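You operate a simulated robot arm through the tools that you are given. There is no shell and no other tool. Be economical: measure what you need, move in short steps, check, and stop when the job is done.

The job below is to be done with a simulated robot arm. You get a single attempt, and the scene is never put back.

Task
End the review: strip off, charger out, tablet down, light back to grey.
Fine: switch off before the charger moves; stand it on the mat; GREY once. Set down upright: charger.
Where things are to end (x, y in the base frame): charger within 0.06 m of [0.2, -0.02].

The check looks at the end state, three seconds after you hand in, the way a careful person would. Anything else that was tipped, shoved, dropped, spilled or broken makes it a failure.

Robot
A 6-joint arm with a two-finger parallel gripper, fixed in place. Base frame: the origin is at the foot of the arm, x ahead of it, y to its left, z up; the work surface is at about z = 0.001. Lengths are in m, angles in degrees, forces in N, time in s.
With the tool pointing down near the work surface it reaches from about 0.12 to 0.5 m from the base axis. Its first joint turns from -72.0 to 72.0 degrees. Payload 0.65 kg.
The tool frame sits at the grasp point between the pads (the TCP): z along the fingers, y along the line on which they close. The tips reach 0.025 m beyond it. The gripper opens to 0.076 m. The fingers are 0.018 m wide and 0.01 m thick; the gripper's body (0.036 by 0.078 m) begins 0.045 m behind the TCP.
Orientation is told as [roll, pitch, yaw] about the base's x, y, z axes, in that order, counted from this pose: with the fingers straight down and closing along the base's y, the tool's x points along the base's -x, its y along +y and its z along -z.

Tools
- The arm moves only by the tool nudge_tool. Its argument "targets" is a list of rows, each a list of 3 entries, a list of its own where there are three numbers: the shift along the base's x, y, z in m, then the turn, a rotation vector about the base's x, y, z in degrees, then the opening in per cent of the stroke, from 0 (shut) to 100 (fully open). In form: [[[dx, dy, dz], [rx, ry, rz], gripper], ...]. A call has 1 to 10 rows; each row is the pose to reach, as a shift and turn from the pose commanded when the call began. A row lasts 0.2 s, in which the tool goes at most 0.05 m and 8.6 degrees; a call with a longer step from one row to the next is refused whole, and so is a gripper value outside its range. Where a pose cannot be reached the arm comes as near as it can. A force on the tool above 90 N (or 10 N above the force at the start of the call, whichever is more), or a blocked arm, ends the call early, and 0.2 s more pass. The fingers move at their own pace (about 0.108 m/s each) and stop on an object; they squeeze with about 20 N. The grip force told is the motor's: it shows also when the fingers shut on nothing. Time passes only in rows, and 0.2 s behind the last, so rows that repeat a pose let the fingers close. The reply holds the time, the measured pose of the TCP, the force on the tool along the base axes, the opening and the grip force, in the units named above and with some noise, with the torque about the TCP (base axes, N m) and any sound that the robot's microphone picked up.
- Cameras (640 x 400 px; columns grow to the right, rows downward): "scene" is fixed at [-0.0005, 0.2537, 0.4053]; the picture's right is [-1.00, 0.01, 0.00], its down [0.01, 0.57, -0.82] and it looks along [-0.01, -0.82, -0.57] (base axes); focal length 214 px, centre (320, 200). "wrist" rides on the gripper at [0.058, 0.011, -0.081] in the tool frame; the picture's right is [-0.18, 0.98, 0.00], its down [-0.75, -0.14, -0.64] and it looks along [-0.63, -0.12, 0.77] (tool axes); focal length 243 px, centre (320, 200). There is no depth. A picture from a camera that has moved, and an enlarged one, comes with that camera's place and axes in the base frame and with its lens.
- capture(camera): a new picture of that camera. No time passes.
- zoom(camera, box): a new picture of the part [left, top, right, bottom] of that camera's present view, enlarged. No time passes.
- finish_job(): hands the job in; it is judged then, once.

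Go step by step. Nothing tells you positions but the pictures and the camera data: compare them with the known pose of the tool, close in by small moves and look again before you grip or let go. The budget is 120 turns and 68 pictures, counting those below and the enlarged ones. Unless the task says otherwise, let go and move clear before handing in, and close with one line.

The tools are called after "Request:" as name(argument=value, ...) on one line, values as JSON. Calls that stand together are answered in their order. nudge_tool: Moves the arm, as the interface text tells. Its arguments: {"type":"object","properties":{"targets":{"type":"array"}},"required":["targets"]} The other tools are called the same way: capture (camera) takes a picture; zoom (camera, box) takes an enlarged picture of a part of a camera's view; finish_job () hands the job in.

At the start:

```text
time_s: 0.0
tcp_pos: [0.2448, 0.0129, 0.37]
ee_rot: [0.1, 0.0, -0.1]
wrist_force: [0.3, 0.5, 0.9]
torque: [0.02, 0.01, -0.02]
finger_gap: 0.0756
grip_force: 0.1
```

scene: 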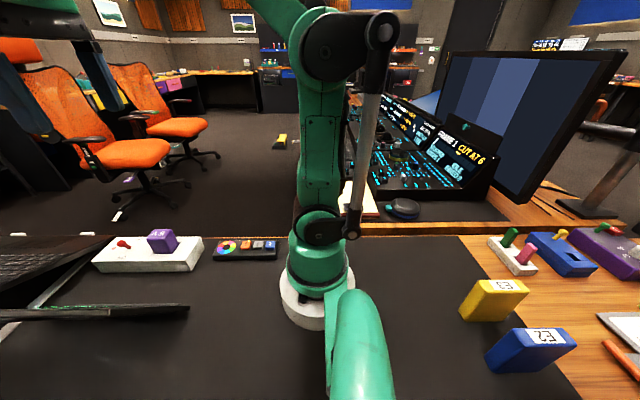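
wrist: 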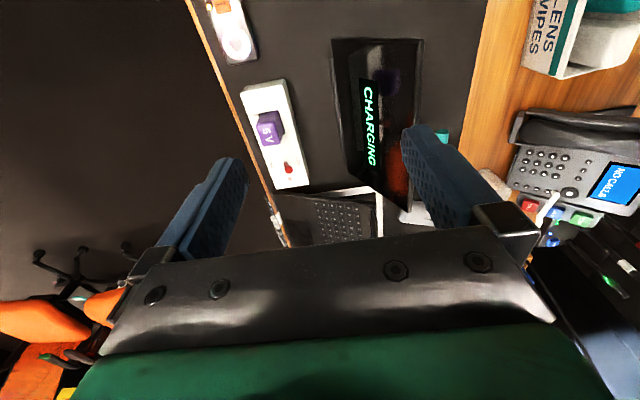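

I see a white power strip with a red rocker and a purple 5V charger, a small light remote beside it, and a tablet propped up showing CHARGING. I'll look closer at each before moving.

Request:
zoom(camera="scene", box=[80, 210, 290, 340])

Request:
zoom(camera="wrist", box=[190, 0, 510, 250])

Request:
zoom(camera="scene", box=[0, 220, 220, 400])

```text
3.05 times, centred on (185, 275) of scene
camera zoom: at [-0.0005, 0.2537, 0.4053], right [-1.0, 0.01, 0.0], down [0.01, 0.57, -0.82], along [-0.01, -0.82, -0.57], focal length 654 px, centre (731, -29)
```

zoom: 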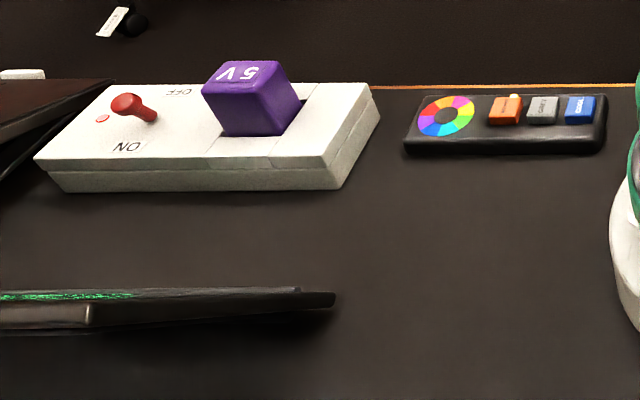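

```text
1.60 times, centred on (350, 125) of wrist
camera zoom: at [0.1862, 0.0237, 0.4496], right [0.18, 0.98, 0.0], down [0.75, -0.14, 0.64], along [0.63, -0.12, -0.76], focal length 388 px, centre (272, 320)
```

zoom: 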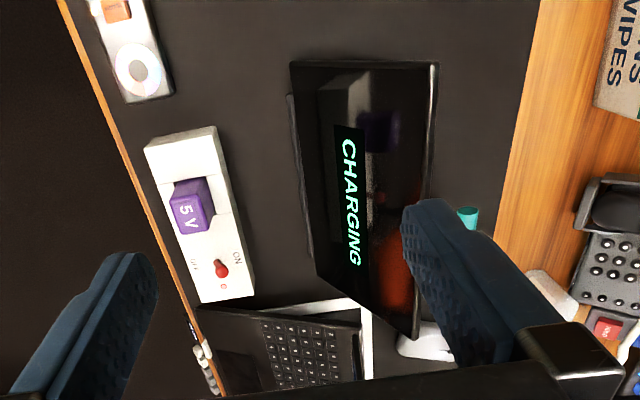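

```text
2.22 times, centred on (110, 310) of scene
camera zoom: at [-0.0005, 0.2537, 0.4053], right [-1.0, 0.01, 0.0], down [0.01, 0.57, -0.82], along [-0.01, -0.82, -0.57], focal length 477 px, centre (787, -44)
```

zoom: 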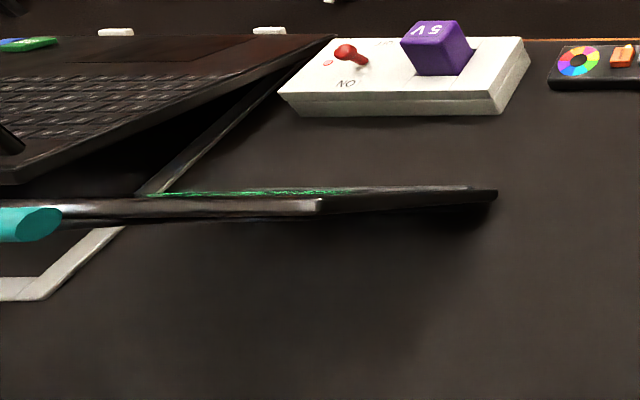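

The toggle is near (0.43,-0.09), the charger near (0.33,-0.08), and the tablet stands tilted with its low edge near y=0.035. I need to see how the tablet is supported, so I'll go over to its +y side, staying high.

Request:
nudge_tool(targets=[[[0, 0.03, 0], [0, 0, -8], 100], [[0, 0.06, 0], [0, 0, -16], 100], [[0, 0.09, 0], [0, 0, -24], 100], [[0, 0.12, 0], [0, 0, -32], 100], [[0, 0.15, 0], [0, 0, -40], 100], [[0, 0.18, 0], [0, 0, -48], 100], [[0, 0.2, 0], [0, 0, -56], 100], [[0, 0.22, 0], [0, 0, -64], 100], [[0, 0.23, 0], [0, 0, -72], 100], [[0, 0.24, 0], [0, 0, -80], 100]])

Request:
capture(camera="wrist")

Request:
capture(camera="scene")

```text
time_s: 2.2
tcp_pos: [0.2345, 0.2445, 0.3518]
ee_rot: [0.1, -0.1, -80.1]
wrist_force: [0.6, -0.5, -0.4]
torque: [-0.02, 0.0, 0.03]
finger_gap: 0.0761
grip_force: 0.0
out of reach, approached as far as the arm can: row 8, 9, 10
```

```text
62 pictures are left
camera wrist: at [0.2357, 0.3035, 0.4323], right [1.0, -0.01, 0.0], down [-0.01, -0.76, 0.64], along [-0.01, -0.64, -0.76], focal length 243 px, centre (320, 200)
```

wrist: 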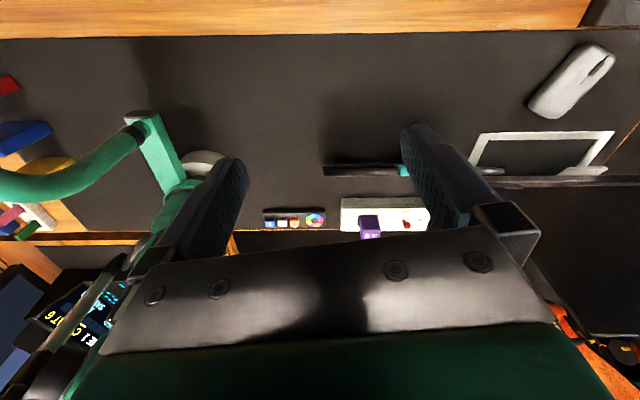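

```text
61 pictures are left
```

scene: 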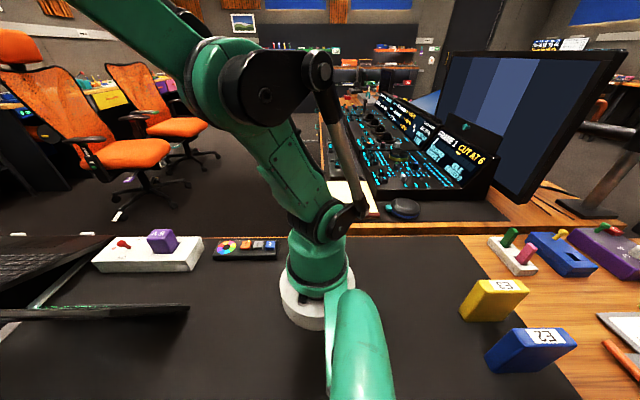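

The right finger hides the back of the tablet. I'll move toward +x a little and zoom.

Request:
nudge_tool(targets=[[[0.0, -0.03, -0.02], [0, 0, 0], 100], [[0.04, -0.03, -0.02], [0, 0, 0], 100], [[0.07, -0.03, -0.02], [0, 0, 0], 100]])

Request:
zoom(camera="wrist", box=[200, 60, 460, 260])

```text
time_s: 3.0
tcp_pos: [0.3041, 0.2116, 0.3311]
ee_rot: [0.0, -0.1, -80.0]
wrist_force: [-0.4, -0.6, 0.1]
torque: [-0.03, -0.01, 0.0]
finger_gap: 0.0761
grip_force: 0.0
```

```text
2.00 times, centred on (330, 160) of wrist
camera zoom: at [0.3055, 0.2725, 0.4111], right [1.0, -0.01, 0.0], down [-0.01, -0.76, 0.64], along [-0.01, -0.64, -0.76], focal length 485 px, centre (300, 280)
```

zoom: 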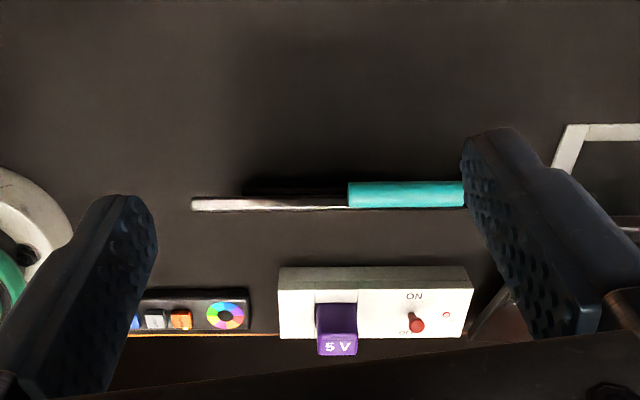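

The teal piece looks like a grip along the top edge of the tablet. I'll get a lower look at its back.

Request:
nudge_tool(targets=[[[-0.02, 0.03, -0.02], [0, 0, 0], 100], [[-0.03, 0.06, -0.05], [0, 0, 0], 100], [[-0.03, 0.08, -0.09], [0, 0, 0], 100], [[-0.03, 0.08, -0.13], [0, 0, 0], 100]])

Request:
capture(camera="wrist")

Request:
capture(camera="scene")

```text
time_s: 4.0
tcp_pos: [0.2759, 0.293, 0.2006]
ee_rot: [0.2, -0.1, -79.9]
wrist_force: [-0.3, -0.6, 0.7]
torque: [0.03, 0.03, 0.01]
finger_gap: 0.0759
grip_force: 0.1
```

```text
59 pictures are left
camera wrist: at [0.277, 0.3534, 0.2822], right [1.0, -0.01, 0.0], down [-0.01, -0.76, 0.64], along [-0.01, -0.64, -0.76], focal length 243 px, centre (320, 200)
```

wrist: 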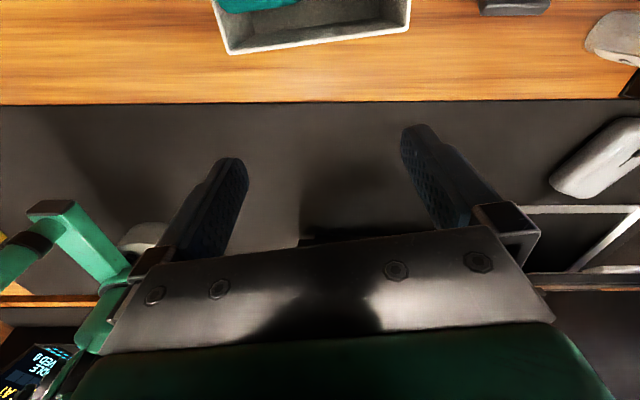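

```text
58 pictures are left
```

scene: 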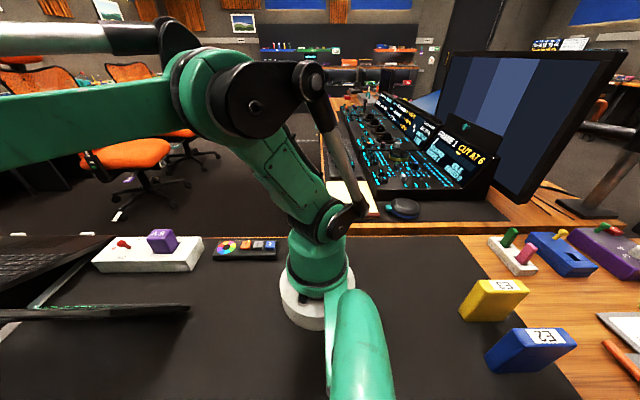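

The gripper body covers the tablet from here. I'll look obliquely along its end instead.

Request:
nudge_tool(targets=[[[-0.025, -0.015, 0.03], [0, 0, 8], 100], [[-0.05, -0.03, 0.05], [0, 0, 16], 100], [[-0.075, -0.045, 0.05], [0, 0, 24], 100], [[-0.1, -0.06, 0.05], [0, 0, 32], 100], [[-0.12, -0.07, 0.05], [0, 0, 40], 100]])

Request:
capture(camera="wrist")

```text
time_s: 5.2
tcp_pos: [0.1561, 0.2229, 0.2517]
ee_rot: [0.1, -0.1, -39.8]
wrist_force: [-0.1, 0.0, 0.7]
torque: [0.03, -0.03, -0.01]
finger_gap: 0.076
grip_force: 0.1
```

```text
57 pictures are left
camera wrist: at [0.1183, 0.2704, 0.3322], right [0.77, 0.64, 0.0], down [0.49, -0.59, 0.64], along [0.41, -0.5, -0.76], focal length 243 px, centre (320, 200)
```

wrist: 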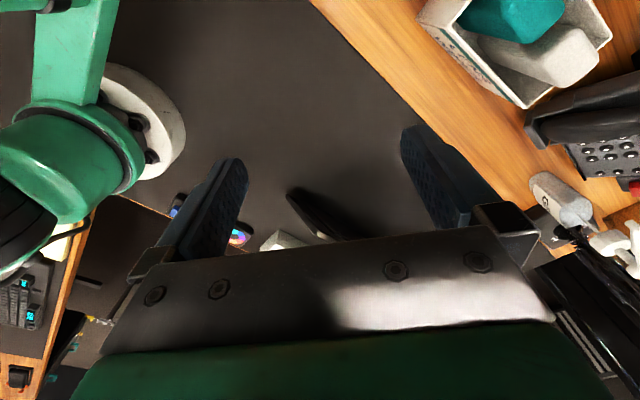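

I'll tilt the fingers forward about 32° so that the tablet comes up out of the gripper's shadow in the picture.

Request:
nudge_tool(targets=[[[0, 0, 0], [-6, -5, 0], 100], [[-0.01, 0.01, 0], [-12, -10, 0], 100], [[-0.02, 0.02, 0], [-18, -15, 0], 100], [[-0.02, 0.02, 0], [-24, -20, 0], 100]])

Request:
capture(camera="wrist")

```text
time_s: 6.2
tcp_pos: [0.1678, 0.231, 0.2527]
ee_rot: [-6.1, -30.8, -38.3]
wrist_force: [0.1, -0.1, 0.3]
torque: [0.03, -0.02, 0.0]
finger_gap: 0.076
grip_force: 0.1
out of reach, approached as far as the arm can: row 3, 4
```

```text
56 pictures are left
camera wrist: at [0.1086, 0.3032, 0.2912], right [0.77, 0.64, 0.0], down [0.2, -0.25, 0.95], along [0.6, -0.73, -0.32], focal length 243 px, centre (320, 200)
```

wrist: 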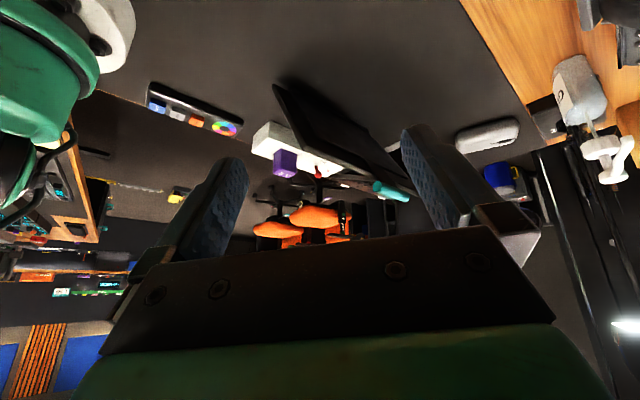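

Request:
zoom(camera="wrist", box=[240, 60, 440, 220])

```text
2.50 times, centred on (340, 140) of wrist
camera zoom: at [0.1086, 0.3032, 0.2912], right [0.77, 0.64, 0.0], down [0.2, -0.25, 0.95], along [0.6, -0.73, -0.32], focal length 606 px, centre (270, 350)
```

zoom: 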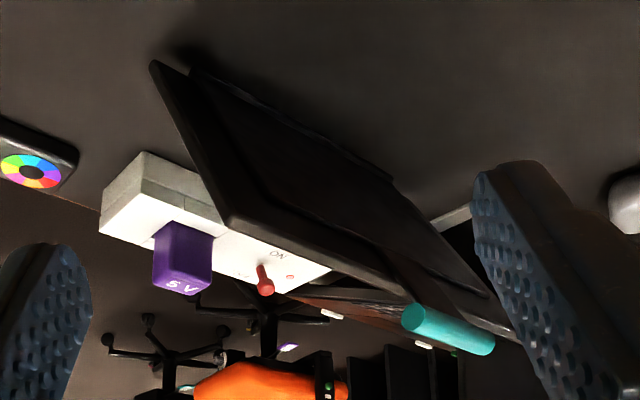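

The tablet is a slab leaning back toward +y, hinged at its low edge, with a teal handle at the middle of its top edge around (0.36,0.14,0.19). The switch comes first, so I'll straighten the tool and head to a view above the strip.

Request:
nudge_tool(targets=[[[0.01, 0, 0.03], [6, 5, 0], 100], [[0.02, -0.02, 0.06], [12, 10, 0], 100], [[0.04, -0.05, 0.09], [18, 15, 0], 100], [[0.06, -0.08, 0.11], [24, 20, 0], 100]])

Request:
nudge_tool(targets=[[[0.03, -0.03, 0], [0, 0, 8], 100], [[0.06, -0.07, 0], [0, 0, 16], 100], [[0.08, -0.11, 0], [0, 0, 24], 100], [[0.1, -0.15, 0], [0, 0, 32], 100], [[0.12, -0.19, 0], [0, 0, 40], 100], [[0.13, -0.23, 0], [0, 0, 40], 100], [[0.14, -0.26, 0], [0, 0, 40], 100], [[0.15, -0.26, -0.05], [0, 0, 40], 100], [[0.15, -0.26, -0.1], [0, 0, 40], 100], [[0.15, -0.26, -0.14], [0, 0, 40], 100]])

Request:
capture(camera="wrist")

```text
time_s: 7.2
tcp_pos: [0.2283, 0.1495, 0.3636]
ee_rot: [0.2, 0.0, -39.9]
wrist_force: [0.2, 0.4, 0.5]
torque: [0.03, 0.0, 0.02]
finger_gap: 0.0761
grip_force: 0.1
```

```text
refused: row 8 steps farther than a row can; nothing moved
```

```text
54 pictures are left
camera wrist: at [0.1904, 0.1951, 0.4431], right [0.77, 0.64, 0.0], down [0.49, -0.59, 0.64], along [0.41, -0.5, -0.77], focal length 243 px, centre (320, 200)
```

wrist: 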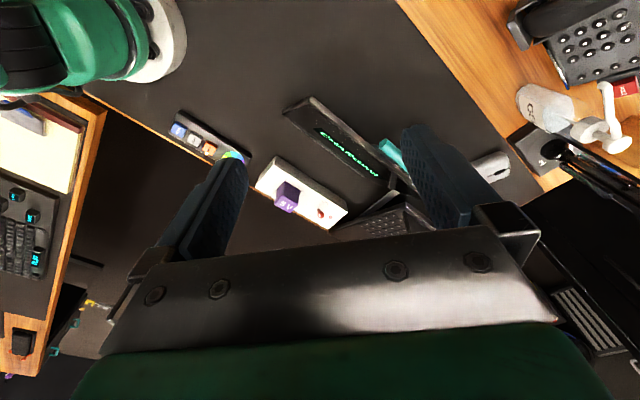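

The tablet screen is visible again and the way is clear. I'll swing over to the strip in allowed steps.

Request:
nudge_tool(targets=[[[0.02, -0.03, 0], [0, 0, 8], 100], [[0.04, -0.07, 0], [0, 0, 16], 100], [[0.06, -0.11, 0], [0, 0, 24], 100], [[0.08, -0.15, 0], [0, 0, 32], 100], [[0.1, -0.19, 0], [0, 0, 40], 100], [[0.12, -0.23, 0], [0, 0, 40], 100], [[0.13, -0.255, -0.02], [0, 0, 40], 100], [[0.13, -0.255, -0.065], [0, 0, 40], 100], [[0.13, -0.255, -0.11], [0, 0, 40], 100], [[0.13, -0.255, -0.15], [0, 0, 40], 100]])

Request:
capture(camera="wrist")

```text
time_s: 9.4
tcp_pos: [0.3558, -0.1029, 0.2114]
ee_rot: [0.1, -0.1, 0.1]
wrist_force: [0.5, 0.1, 0.2]
torque: [0.02, 0.02, 0.0]
finger_gap: 0.0762
grip_force: 0.0
out of reach, approached as far as the arm can: row 6, 7
```

```text
53 pictures are left
camera wrist: at [0.2981, -0.0913, 0.2918], right [0.18, 0.98, 0.0], down [0.75, -0.14, 0.64], along [0.63, -0.12, -0.76], focal length 243 px, centre (320, 200)
```

wrist: 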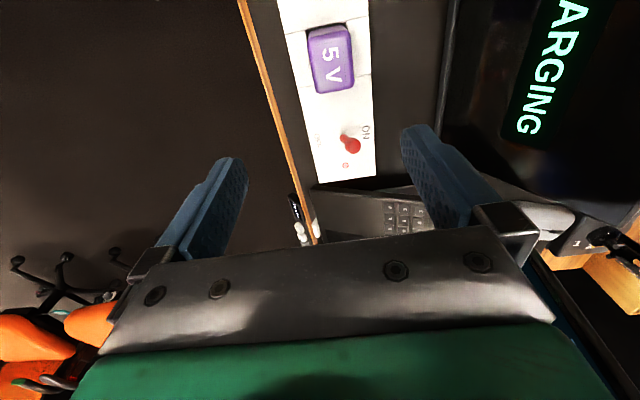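

Request:
zoom(camera="wrist", box=[270, 80, 410, 190])

Request:
zoom(camera="scene", box=[85, 215, 215, 295])

```text
3.64 times, centred on (340, 135) of wrist
camera zoom: at [0.2981, -0.0913, 0.2918], right [0.18, 0.98, 0.0], down [0.75, -0.14, 0.64], along [0.63, -0.12, -0.76], focal length 882 px, centre (247, 436)
```

zoom: 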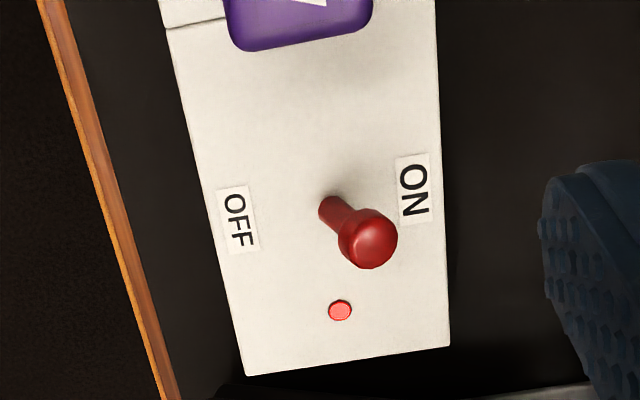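

```text
4.92 times, centred on (150, 255) of scene
camera zoom: at [-0.0005, 0.2537, 0.4053], right [-1.0, 0.01, 0.0], down [0.01, 0.57, -0.82], along [-0.01, -0.82, -0.57], focal length 1056 px, centre (1157, -71)
```

zoom: 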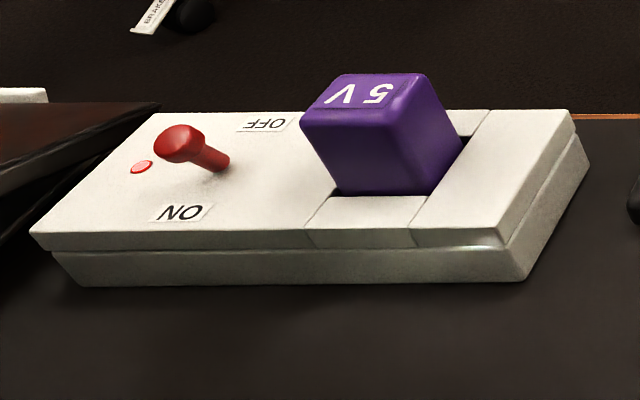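

The lever leans to ON (+y) with its ball at about (0.42,-0.077,0.066), and the pilot light is lit. I'll close the fingers, come down on its +y side and look before I push.

Request:
nudge_tool(targets=[[[0.02, 0.03, 0], [0, 0, 0], 50], [[0.05, 0.06, -0.01], [0, 0, 0], 0], [[0.063, 0.068, -0.04], [0, 0, 0], 0], [[0.063, 0.068, -0.08], [0, 0, 0], 0], [[0.063, 0.068, -0.11], [0, 0, 0], 0]])

Request:
capture(camera="wrist")

Request:
zoom(camera="scene", box=[50, 180, 250, 320])

```text
time_s: 10.6
tcp_pos: [0.4193, -0.0335, 0.1024]
ee_rot: [0.0, 0.0, 0.0]
wrist_force: [-0.2, -0.5, -1.2]
torque: [0.01, 0.0, 0.0]
finger_gap: 0.0
grip_force: 20.1
```

```text
50 pictures are left
camera wrist: at [0.3613, -0.0227, 0.1818], right [0.18, 0.98, 0.0], down [0.75, -0.14, 0.64], along [0.63, -0.12, -0.76], focal length 243 px, centre (320, 200)
```

wrist: 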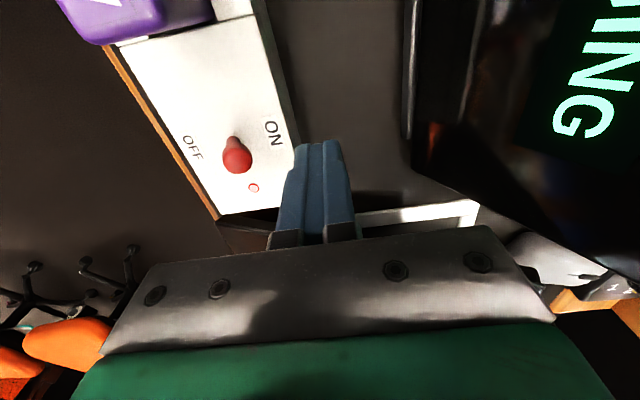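

```text
2.86 times, centred on (150, 250) of scene
camera zoom: at [-0.0005, 0.2537, 0.4053], right [-1.0, 0.01, 0.0], down [0.01, 0.57, -0.82], along [-0.01, -0.82, -0.57], focal length 613 px, centre (806, 57)
```

zoom: 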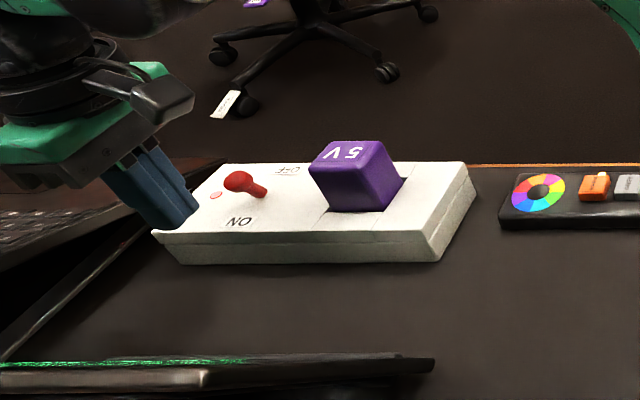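

Projections agree with my estimate of the ball. I'll lower to put the tips at z≈0.055 and push toward OFF.

Request:
nudge_tool(targets=[[[0, 0, -0.022], [0, 0, 0], 0], [[0, -0.02, -0.022], [0, 0, 0], 0], [[0, -0.03, -0.022], [0, 0, 0], 0], [[0, -0.038, -0.022], [0, 0, 0], 0], [[0, -0.044, -0.022], [0, 0, 0], 0]])

Request:
capture(camera="wrist")

```text
time_s: 11.8
tcp_pos: [0.4184, -0.0795, 0.0798]
ee_rot: [0.0, -0.1, 0.0]
wrist_force: [-0.2, -0.2, 0.4]
torque: [-0.04, 0.0, -0.01]
finger_gap: 0.0
grip_force: 19.7
```

```text
48 pictures are left
camera wrist: at [0.3618, -0.0686, 0.1601], right [0.18, 0.98, 0.0], down [0.75, -0.14, 0.64], along [0.63, -0.12, -0.76], focal length 243 px, centre (320, 200)
```

wrist: 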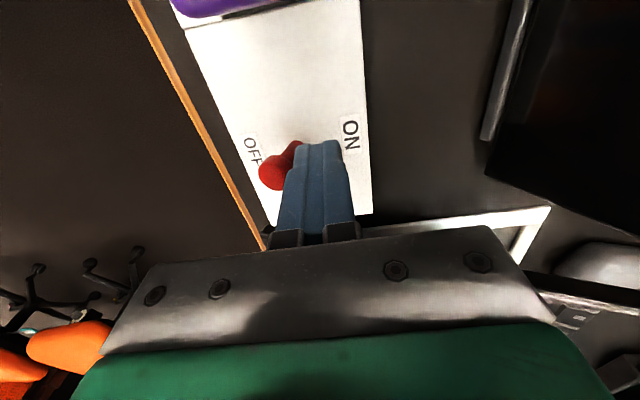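

The lever is now leaning to OFF. I'll back away and check the light and the lever.

Request:
nudge_tool(targets=[[[0, 0.03, 0], [0, 0, 0], 0], [[0, 0.04, 0.04], [0, 0, 0], 0], [[-0.03, 0.03, 0.08], [0, 0, 0], 50], [[-0.07, 0.0, 0.12], [0, 0, 0], 100], [[-0.1, -0.01, 0.14], [0, 0, 0], 100], [[-0.13, -0.01, 0.14], [0, 0, 0], 100]])

Request:
capture(camera="wrist")

Request:
zoom(camera="scene", box=[85, 215, 215, 295])

```text
refused: row 3 steps farther than a row can; nothing moved
```

```text
47 pictures are left
camera wrist: at [0.3618, -0.0686, 0.1601], right [0.18, 0.98, 0.0], down [0.75, -0.14, 0.64], along [0.63, -0.12, -0.76], focal length 243 px, centre (320, 200)
```

wrist: 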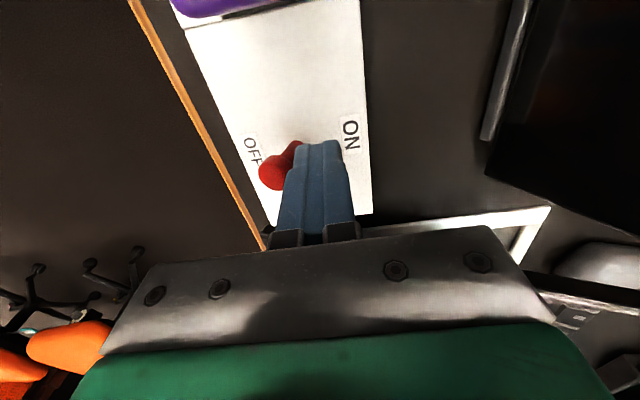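

```text
4.92 times, centred on (150, 255) of scene
camera zoom: at [-0.0005, 0.2537, 0.4053], right [-1.0, 0.01, 0.0], down [0.01, 0.57, -0.82], along [-0.01, -0.82, -0.57], focal length 1056 px, centre (1157, -71)
```

zoom: 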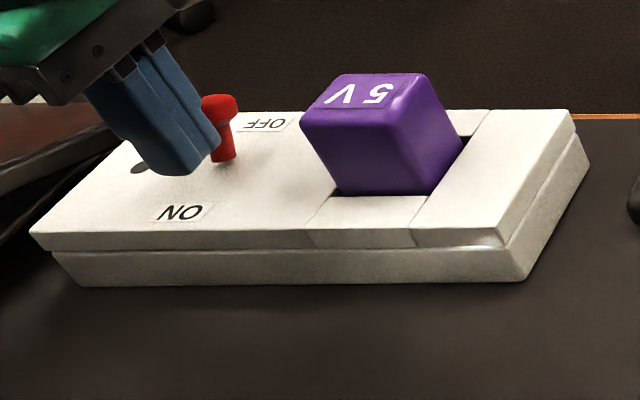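

That move was refused for step size, but the pictures show the lever at OFF, the pilot dark and the strip unmoved. I'll retreat with smaller steps to look at the charger.

Request:
nudge_tool(targets=[[[0, 0.03, 0], [0, 0, 0], 0], [[0, 0.035, 0.04], [0, 0, 0], 0], [[-0.02, 0.03, 0.08], [0, 0, 0], 50], [[-0.05, 0.01, 0.11], [0, 0, 0], 100], [[-0.085, 0.0, 0.13], [0, 0, 0], 100], [[-0.13, 0.0, 0.14], [0, 0, 0], 100]])

Request:
capture(camera="wrist")

Request:
zoom(camera="scene", box=[85, 215, 215, 295])

```text
time_s: 13.2
tcp_pos: [0.288, -0.0794, 0.2202]
ee_rot: [0.0, 0.0, 0.0]
wrist_force: [-0.3, 0.7, 0.4]
torque: [0.02, -0.01, 0.0]
finger_gap: 0.0761
grip_force: 0.1
```

```text
45 pictures are left
camera wrist: at [0.2298, -0.0674, 0.3006], right [0.18, 0.98, 0.0], down [0.75, -0.14, 0.64], along [0.63, -0.12, -0.76], focal length 243 px, centre (320, 200)
```

wrist: 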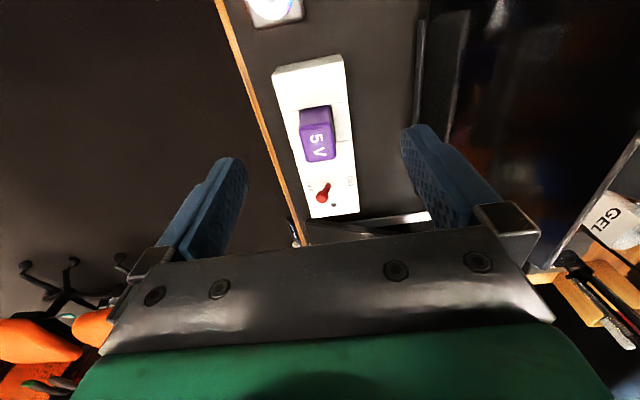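

```text
4.92 times, centred on (150, 255) of scene
camera zoom: at [-0.0004, 0.2537, 0.4053], right [-1.0, 0.01, 0.0], down [0.01, 0.57, -0.82], along [-0.01, -0.82, -0.57], focal length 1056 px, centre (1157, -71)
```

zoom: 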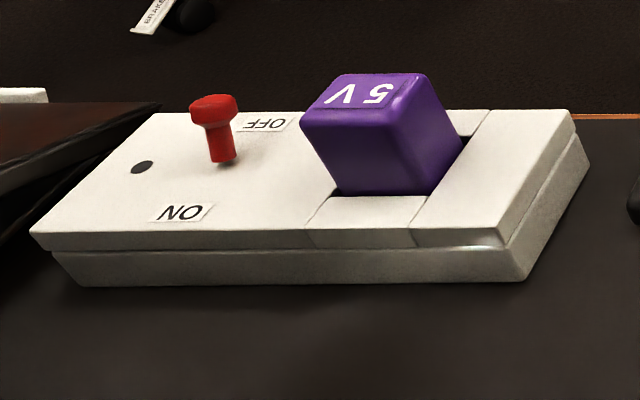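

The strip is off. Now I'll measure the charger.

Request:
zoom(camera="wrist", box=[260, 50, 380, 220])

```text
2.35 times, centred on (320, 135) of wrist
camera zoom: at [0.2298, -0.0674, 0.3006], right [0.18, 0.98, 0.0], down [0.75, -0.14, 0.64], along [0.63, -0.12, -0.76], focal length 571 px, centre (320, 353)
```

zoom: 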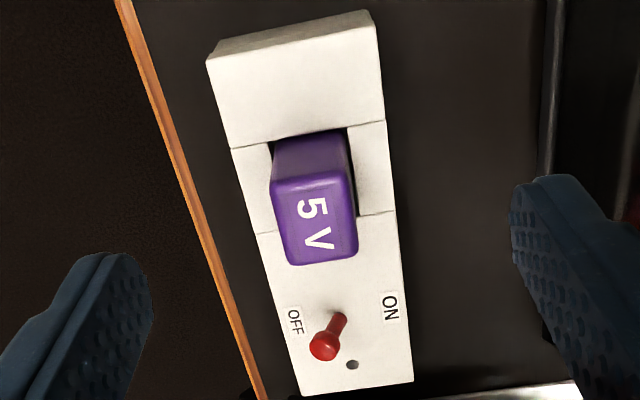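

The charger is about 0.031 × 0.037 m, its top is near (0.335,-0.088,0.089), and the strip runs along x with no yaw. I'll descend over it with the fingers open along y and check.

Request:
nudge_tool(targets=[[[0.03, -0.006, -0.03], [0, 0, 0], 100], [[0.047, -0.008, -0.07], [0, 0, 0], 100], [[0.047, -0.008, -0.1], [0, 0, 0], 100], [[0.047, -0.008, -0.125], [0, 0, 0], 100], [[0.047, -0.008, -0.141], [0, 0, 0], 100]])

Request:
capture(camera="wrist")

Request:
zoom(camera="scene", box=[85, 185, 235, 295])

```text
time_s: 14.4
tcp_pos: [0.3372, -0.0878, 0.0806]
ee_rot: [-0.1, 0.0, 0.0]
wrist_force: [-1.0, -0.3, -1.1]
torque: [0.0, 0.04, 0.01]
finger_gap: 0.0759
grip_force: 0.0
```

```text
42 pictures are left
camera wrist: at [0.2788, -0.0762, 0.1591], right [0.18, 0.98, 0.0], down [0.75, -0.14, 0.64], along [0.63, -0.12, -0.76], focal length 243 px, centre (320, 200)
```

wrist: 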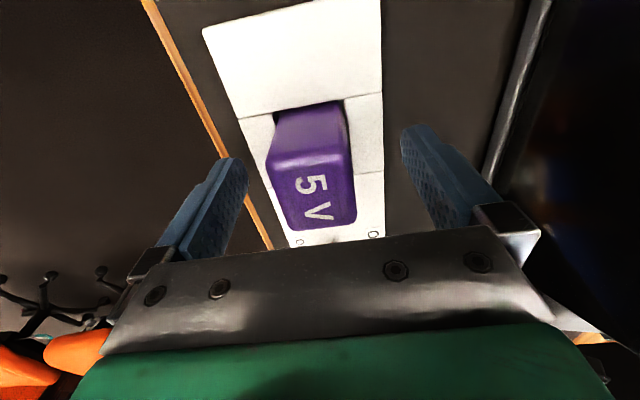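

```text
3.64 times, centred on (160, 240) of scene
camera zoom: at [-0.0005, 0.2537, 0.4053], right [-1.0, 0.01, 0.0], down [0.01, 0.57, -0.82], along [-0.01, -0.82, -0.57], focal length 780 px, centre (902, 54)
```

zoom: 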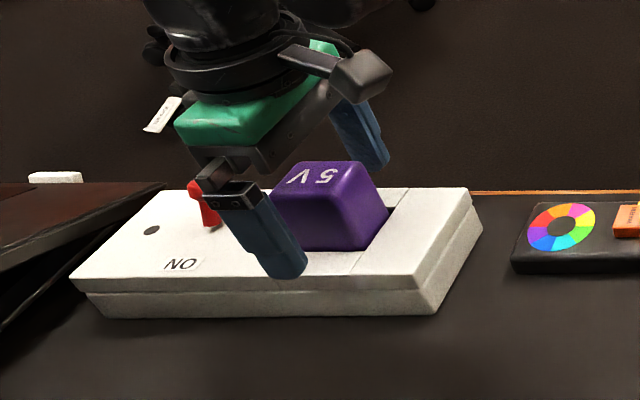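

The charger sits between the pads, with TCP about 4 mm too far in +x. I'll correct that and close.

Request:
nudge_tool(targets=[[[-0.003, 0, -0.002], [0, 0, 0], 100], [[-0.003, 0, -0.002], [0, 0, 0], 60], [[-0.003, 0, -0.002], [0, 0, 0], 30], [[-0.003, 0, -0.002], [0, 0, 0], 15], [[-0.003, 0, -0.002], [0, 0, 0], 15]])

```text
time_s: 15.6
tcp_pos: [0.3335, -0.0869, 0.0768]
ee_rot: [0.0, 0.0, 0.0]
wrist_force: [-0.1, -4.6, -0.5]
torque: [-0.22, 0.06, -0.15]
finger_gap: 0.0326
grip_force: 20.1
```

I have it at a 32.6 mm gap, with a small side load. I'll ease 1 mm toward -y and pull straight up.

Request:
nudge_tool(targets=[[[0, -0.001, 0], [0, 0, 0], 0], [[0, -0.001, 0.003], [0, 0, 0], 0], [[0, -0.001, 0.008], [0, 0, 0], 0], [[0, -0.001, 0.015], [0, 0, 0], 0], [[0, -0.001, 0.025], [0, 0, 0], 0]])

Request:
zoom(camera="scene", box=[85, 185, 235, 295])

```text
time_s: 16.8
tcp_pos: [0.335, -0.0899, 0.1038]
ee_rot: [0.0, -0.1, 0.0]
wrist_force: [-0.2, -0.1, 0.1]
torque: [-0.02, 0.01, 0.0]
finger_gap: 0.0325
grip_force: 20.6
```

```text
3.64 times, centred on (160, 240) of scene
camera zoom: at [-0.0005, 0.2537, 0.4053], right [-1.0, 0.01, 0.0], down [0.01, 0.57, -0.82], along [-0.01, -0.82, -0.57], focal length 780 px, centre (902, 54)
```

zoom: 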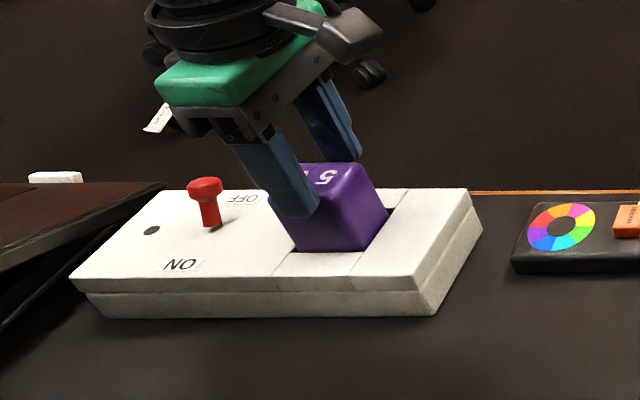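

The fingers slipped up and the charger stayed plugged in. I'll open, go lower, regrip and balance the side load before pulling.

Request:
nudge_tool(targets=[[[0, 0.001, 0], [0, 0, 0], 60], [[-0.001, 0.003, -0.01], [0, 0, 0], 60], [[-0.001, 0.003, -0.02], [0, 0, 0], 60], [[-0.001, 0.003, -0.028], [0, 0, 0], 60], [[-0.001, 0.003, -0.028], [0, 0, 0], 30], [[-0.001, 0.003, -0.028], [0, 0, 0], 0], [[-0.001, 0.003, -0.028], [0, 0, 0], 0]])

Request:
zoom(camera="scene", box=[85, 185, 235, 295])

```text
time_s: 18.4
tcp_pos: [0.3335, -0.0865, 0.0746]
ee_rot: [0.1, -0.1, 0.0]
wrist_force: [-1.5, -15.4, 9.6]
torque: [-0.42, -0.04, -0.37]
finger_gap: 0.0329
grip_force: 20.2
```

```text
3.64 times, centred on (160, 240) of scene
camera zoom: at [-0.0005, 0.2537, 0.4053], right [-1.0, 0.01, 0.0], down [0.01, 0.57, -0.82], along [-0.01, -0.82, -0.57], focal length 780 px, centre (902, 54)
```

zoom: 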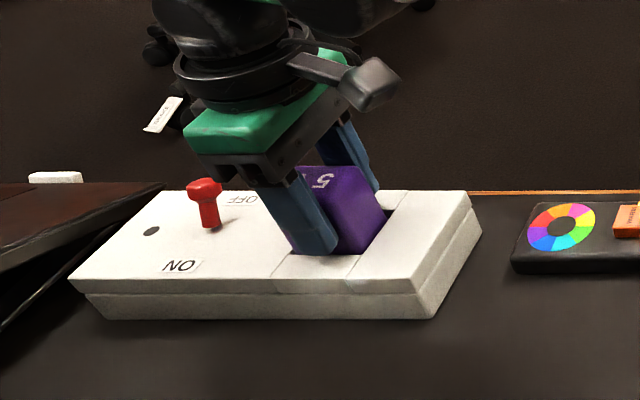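

A side load of -15 N shows the socket centre lies about 3 mm toward -y. I'll null that first.

Request:
nudge_tool(targets=[[[0, -0.0015, 0], [0, 0, 0], 0], [[0, -0.003, 0.0005], [0, 0, 0], 0]])

```text
time_s: 19.0
tcp_pos: [0.3327, -0.0882, 0.0746]
ee_rot: [0.1, -0.1, 0.2]
wrist_force: [-0.3, -0.6, -0.1]
torque: [-0.01, 0.0, 0.03]
finger_gap: 0.0325
grip_force: 19.8
```

Side load is now zero. I'll pull up slowly in small steps and watch the force.

Request:
nudge_tool(targets=[[[0, 0, 0.001], [0, 0, 0], 0], [[0, 0, 0.002], [0, 0, 0], 0], [[0, 0, 0.002], [0, 0, 0], 0]])

Request:
zoom(camera="scene", box=[125, 215, 195, 265])

```text
time_s: 19.8
tcp_pos: [0.3338, -0.0895, 0.0773]
ee_rot: [0.1, -0.1, 0.1]
wrist_force: [0.2, -0.4, -0.5]
torque: [0.0, 0.0, -0.01]
finger_gap: 0.0326
grip_force: 19.9
```

```text
8.00 times, centred on (160, 240) of scene
camera zoom: at [-0.0005, 0.2537, 0.4053], right [-1.0, 0.01, 0.0], down [0.01, 0.57, -0.82], along [-0.01, -0.82, -0.57], focal length 1716 px, centre (1600, -120)
```

zoom: 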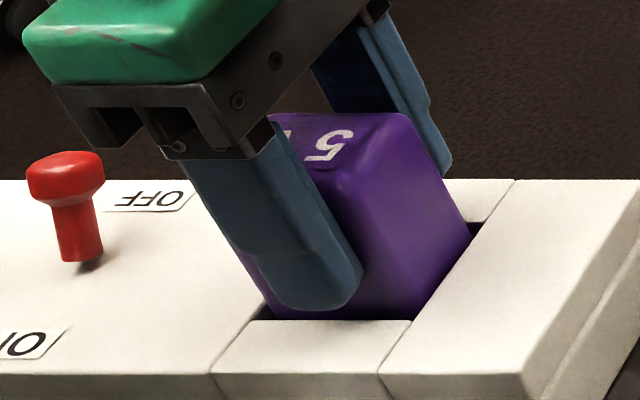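

The side load is gone and the force is near zero. I'll continue slowly for several mm and compare the charger's place.

Request:
nudge_tool(targets=[[[0, 0, 0.001], [0, 0, 0], 0], [[0, 0, 0.002], [0, 0, 0], 0], [[0, 0, 0.003], [0, 0, 0], 0], [[0, 0, 0.004], [0, 0, 0], 0], [[0, 0, 0.005], [0, 0, 0], 0], [[0, 0, 0.006], [0, 0, 0], 0]])

Request:
zoom(camera="scene", box=[125, 215, 195, 265])

```text
time_s: 21.2
tcp_pos: [0.3334, -0.0882, 0.0823]
ee_rot: [0.0, -0.1, 0.0]
wrist_force: [0.1, -0.6, -0.5]
torque: [-0.01, 0.02, 0.03]
finger_gap: 0.0326
grip_force: 20.2
```

```text
8.00 times, centred on (160, 240) of scene
camera zoom: at [-0.0005, 0.2537, 0.4053], right [-1.0, 0.01, 0.0], down [0.01, 0.57, -0.82], along [-0.01, -0.82, -0.57], focal length 1716 px, centre (1600, -120)
```

zoom: 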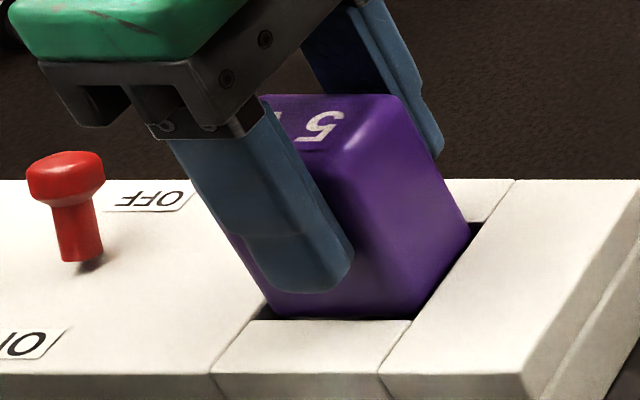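

The charger is now rising with the fingers, so slow pulling works. I'll continue at the same rate.

Request:
nudge_tool(targets=[[[0, 0, 0.001], [0, 0, 0], 0], [[0, 0, 0.002], [0, 0, 0], 0], [[0, 0, 0.003], [0, 0, 0], 0], [[0, 0, 0.004], [0, 0, 0], 0], [[0, 0, 0.005], [0, 0, 0], 0], [[0, 0, 0.0065], [0, 0, 0], 0], [[0, 0, 0.008], [0, 0, 0], 0], [[0, 0, 0.0095], [0, 0, 0], 0], [[0, 0, 0.011], [0, 0, 0], 0], [[0, 0, 0.0125], [0, 0, 0], 0]])

Request:
zoom(camera="scene", box=[125, 205, 195, 265])

```text
time_s: 23.4
tcp_pos: [0.3337, -0.0885, 0.0954]
ee_rot: [0.0, -0.1, 0.0]
wrist_force: [0.2, 0.1, -1.1]
torque: [-0.01, 0.01, 0.0]
finger_gap: 0.0326
grip_force: 19.8
```

```text
6.67 times, centred on (160, 235) of scene
camera zoom: at [-0.0005, 0.2537, 0.4053], right [-1.0, 0.01, 0.0], down [0.01, 0.57, -0.82], along [-0.01, -0.82, -0.57], focal length 1430 px, centre (1387, -33)
```

zoom: 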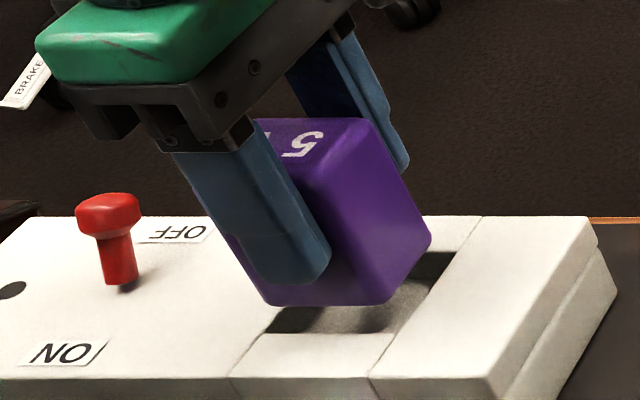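

The charger is fully out of its socket. I'll raise it gently and carry it toward (0.19,-0.03).

Request:
nudge_tool(targets=[[[0, 0, 0.01], [0, 0, 0], 0], [[0, 0, 0.025], [0, 0, 0], 0], [[0, 0, 0.045], [0, 0, 0], 0], [[-0.01, 0.005, 0.055], [0, 0, 0], 0], [[-0.03, 0.015, 0.055], [0, 0, 0], 0], [[-0.055, 0.025, 0.055], [0, 0, 0], 0], [[-0.08, 0.035, 0.055], [0, 0, 0], 0], [[-0.105, 0.045, 0.055], [0, 0, 0], 0], [[-0.13, 0.055, 0.055], [0, 0, 0], 0], [[-0.14, 0.059, 0.055], [0, 0, 0], 0]])

Request:
capture(camera="scene")

Request:
capture(camera="wrist")

```text
time_s: 25.6
tcp_pos: [0.1933, -0.029, 0.1511]
ee_rot: [0.2, -0.1, 0.0]
wrist_force: [0.0, -0.1, -0.1]
torque: [-0.02, -0.01, -0.01]
finger_gap: 0.0326
grip_force: 20.1
```

```text
35 pictures are left
```

scene: 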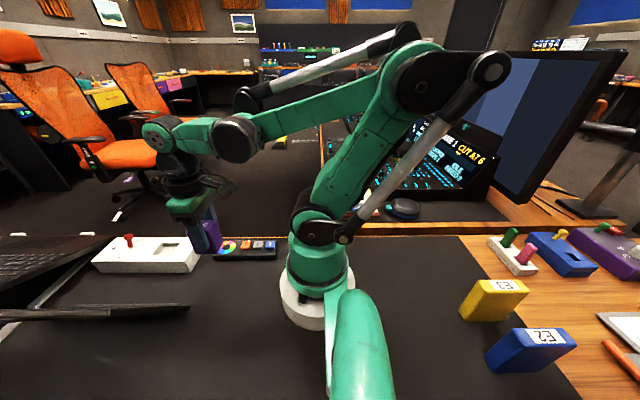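

```text
34 pictures are left
camera wrist: at [0.1354, -0.018, 0.2306], right [0.18, 0.98, 0.0], down [0.75, -0.14, 0.64], along [0.63, -0.12, -0.76], focal length 243 px, centre (320, 200)
```

wrist: 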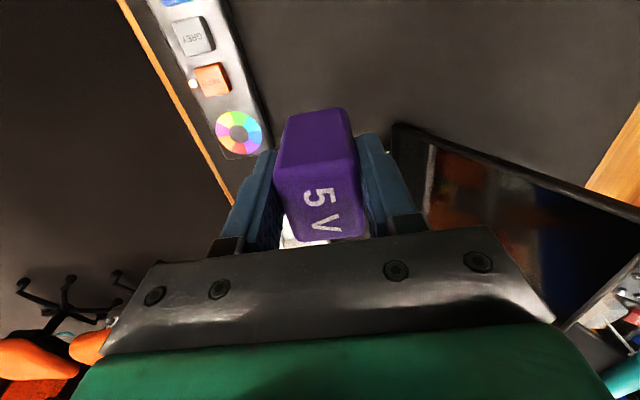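

The charger is firmly held, upright, over the mat at (0.193,-0.029). I'll lower it most of the way.

Request:
nudge_tool(targets=[[[0, 0, -0.03], [0, 0, 0], 0], [[0, 0, -0.055], [0, 0, 0], 0], [[0, 0, -0.075], [0, 0, 0], 0], [[0, 0, -0.085], [0, 0, 0], 0], [[0, 0, -0.089], [0, 0, 0], 0]])

Request:
zoom(camera="scene", box=[160, 215, 280, 305])

```text
time_s: 26.8
tcp_pos: [0.1929, -0.0296, 0.0614]
ee_rot: [0.0, -0.1, 0.0]
wrist_force: [0.0, 0.4, -1.4]
torque: [0.01, 0.03, 0.01]
finger_gap: 0.0326
grip_force: 20.1
```

```text
4.44 times, centred on (220, 260) of scene
camera zoom: at [-0.0005, 0.2537, 0.4053], right [-1.0, 0.01, 0.0], down [0.01, 0.57, -0.82], along [-0.01, -0.82, -0.57], focal length 953 px, centre (764, -67)
```

zoom: 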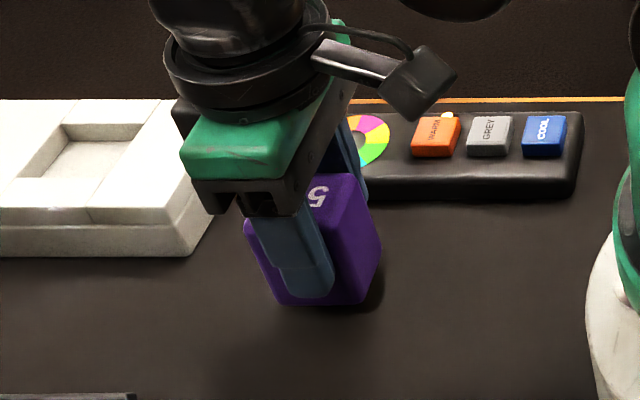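

The bottom is roughly 1 cm above the mat. I'll lower in small steps until I feel contact.

Request:
nudge_tool(targets=[[[0, 0, -0.003], [0, 0, 0], 0], [[0, 0, -0.006], [0, 0, 0], 0], [[0, 0, -0.008], [0, 0, 0], 0]])

Request:
nudge_tool(targets=[[[0, 0, -0.001], [0, 0, 0], 0], [[0, 0, -0.002], [0, 0, 0], 0]])

Request:
zoom(camera="scene", box=[160, 215, 280, 305])

```text
time_s: 27.6
tcp_pos: [0.1936, -0.0287, 0.0534]
ee_rot: [0.0, -0.1, 0.0]
wrist_force: [0.6, 0.0, -0.8]
torque: [-0.04, -0.01, -0.01]
finger_gap: 0.0325
grip_force: 19.8
```

```text
time_s: 28.2
tcp_pos: [0.1925, -0.0289, 0.0514]
ee_rot: [0.1, -0.1, 0.1]
wrist_force: [-0.1, 0.3, -0.7]
torque: [0.01, 0.02, -0.04]
finger_gap: 0.0325
grip_force: 20.0
```

```text
4.44 times, centred on (220, 260) of scene
camera zoom: at [-0.0005, 0.2537, 0.4053], right [-1.0, 0.01, 0.0], down [0.01, 0.57, -0.82], along [-0.01, -0.82, -0.57], focal length 953 px, centre (764, -67)
```

zoom: 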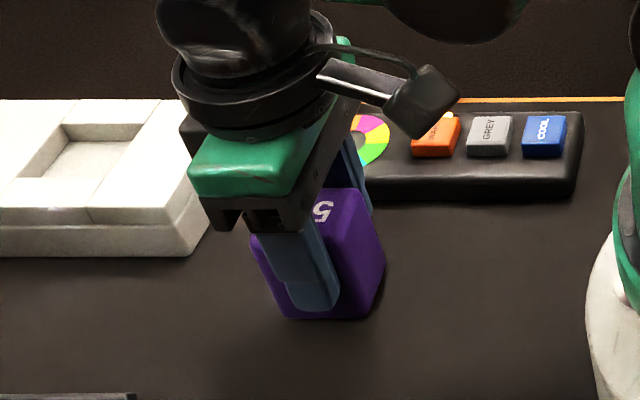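

Nearly down; I'll go on by 1 mm steps.

Request:
nudge_tool(targets=[[[0, 0, -0.001], [0, 0, 0], 0], [[0, 0, -0.002], [0, 0, 0], 0]])

Request:
nudge_tool(targets=[[[0, 0, -0.001], [0, 0, 0], 0]])

```text
time_s: 28.8
tcp_pos: [0.1927, -0.0293, 0.0488]
ee_rot: [0.0, 0.0, 0.1]
wrist_force: [-0.4, -0.2, -0.5]
torque: [-0.03, 0.01, -0.04]
finger_gap: 0.0325
grip_force: 20.1
```

```text
time_s: 29.2
tcp_pos: [0.1935, -0.0304, 0.0481]
ee_rot: [0.0, -0.1, 0.0]
wrist_force: [-1.9, 2.4, 18.9]
torque: [0.01, 0.02, 0.02]
finger_gap: 0.0328
grip_force: 20.2
```

Contact is clear (19 N upward), so the charger is on the mat. I'll open slowly and rise straight up.

Request:
nudge_tool(targets=[[[0, 0, 0.0005], [0, 0, 0], 45], [[0, 0, 0.0005], [0, 0, 0], 60], [[0, 0, 0.0005], [0, 0, 0], 80], [[0, 0, 0.02], [0, 0, 0], 80], [[0, 0, 0.05], [0, 0, 0], 80], [[0, 0, 0.09], [0, 0, 0], 80], [[0, 0, 0.12], [0, 0, 0], 80]])

Request:
capture(camera="wrist")

Request:
zoom(camera="scene", box=[80, 215, 290, 345])

```text
time_s: 30.8
tcp_pos: [0.193, -0.0288, 0.1683]
ee_rot: [-0.1, -0.1, 0.0]
wrist_force: [-0.7, 0.3, 0.4]
torque: [-0.04, 0.0, 0.02]
finger_gap: 0.0604
grip_force: 0.1
```

```text
31 pictures are left
camera wrist: at [0.1339, -0.0179, 0.2478], right [0.18, 0.98, 0.0], down [0.75, -0.14, 0.64], along [0.63, -0.12, -0.76], focal length 243 px, centre (320, 200)
```

wrist: 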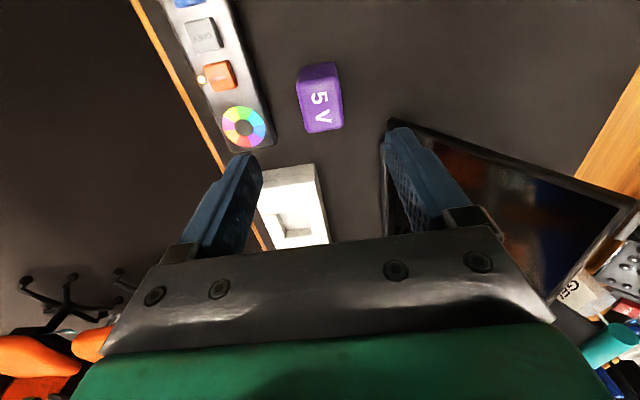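

```text
3.05 times, centred on (185, 280) of scene
camera zoom: at [-0.0005, 0.2537, 0.4053], right [-1.0, 0.01, 0.0], down [0.01, 0.57, -0.82], along [-0.01, -0.82, -0.57], focal length 654 px, centre (731, -44)
```

zoom: 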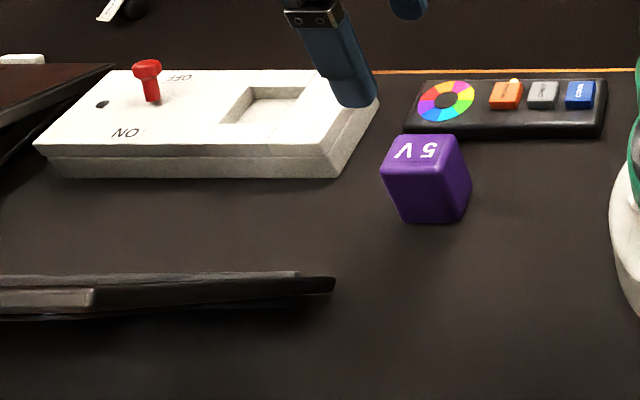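

The charger stands upright on the mat with the strip undisturbed. Next is the GREY button, which I put at about (0.141,-0.106,0.029); I'll hover over it with the fingers shut.

Request:
nudge_tool(targets=[[[-0.01, -0.02, 0], [0, 0, 0], 40], [[-0.03, -0.05, 0], [0, 0, 0], 0], [[-0.052, -0.077, 0], [0, 0, 0], 0], [[-0.052, -0.077, -0.04], [0, 0, 0], 0], [[-0.052, -0.077, -0.08], [0, 0, 0], 0], [[-0.052, -0.077, -0.1], [0, 0, 0], 0]])

Request:
capture(camera="wrist")

Request:
zoom(camera="scene", box=[190, 205, 300, 285])

```text
time_s: 32.2
tcp_pos: [0.1423, -0.1065, 0.0699]
ee_rot: [0.0, -0.1, 0.0]
wrist_force: [0.0, -0.4, 0.0]
torque: [-0.03, 0.01, 0.02]
finger_gap: 0.0
grip_force: 19.9
```

```text
29 pictures are left
camera wrist: at [0.0836, -0.0952, 0.1497], right [0.18, 0.98, 0.0], down [0.75, -0.14, 0.64], along [0.63, -0.12, -0.76], focal length 243 px, centre (320, 200)
```

wrist: 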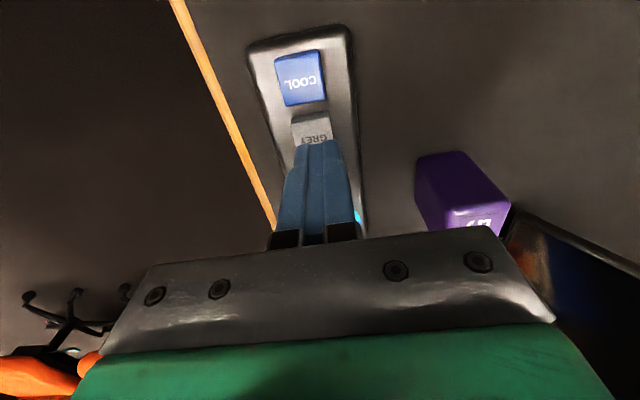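

```text
5.00 times, centred on (245, 245) of scene
camera zoom: at [-0.0005, 0.2537, 0.4053], right [-1.0, 0.01, 0.0], down [0.01, 0.57, -0.82], along [-0.01, -0.82, -0.57], focal length 1072 px, centre (695, -25)
```

zoom: 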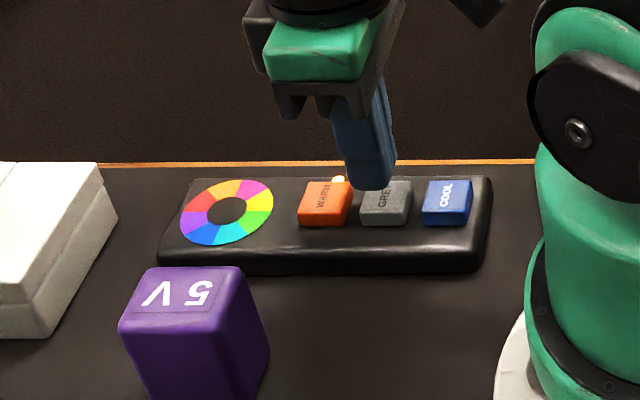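

The shut tips are right above GREY, about 3 mm off in +y. I'll correct that and descend to just above the button.

Request:
nudge_tool(targets=[[[0, -0.003, -0.006], [0, 0, 0], 0], [[0, -0.003, -0.01], [0, 0, 0], 0]])

Request:
zoom(camera="scene", box=[230, 220, 290, 265])

```text
time_s: 32.8
tcp_pos: [0.1416, -0.1096, 0.0589]
ee_rot: [0.0, 0.0, 0.1]
wrist_force: [-0.1, -0.2, 0.5]
torque: [-0.06, -0.01, 0.02]
finger_gap: 0.0002
grip_force: 19.4
```

```text
8.89 times, centred on (260, 242) of scene
camera zoom: at [-0.0005, 0.2537, 0.4053], right [-1.0, 0.01, 0.0], down [0.01, 0.57, -0.82], along [-0.01, -0.82, -0.57], focal length 1906 px, centre (853, -178)
```

zoom: 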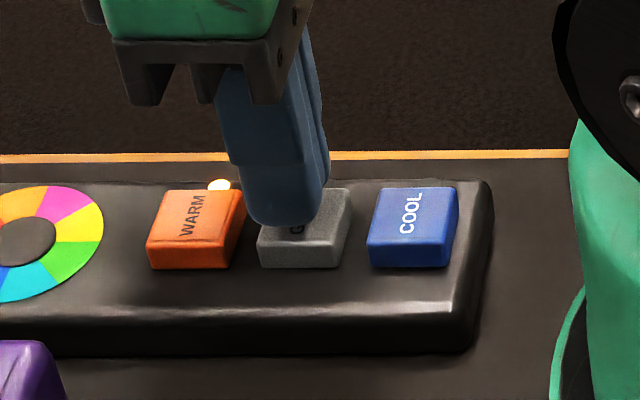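

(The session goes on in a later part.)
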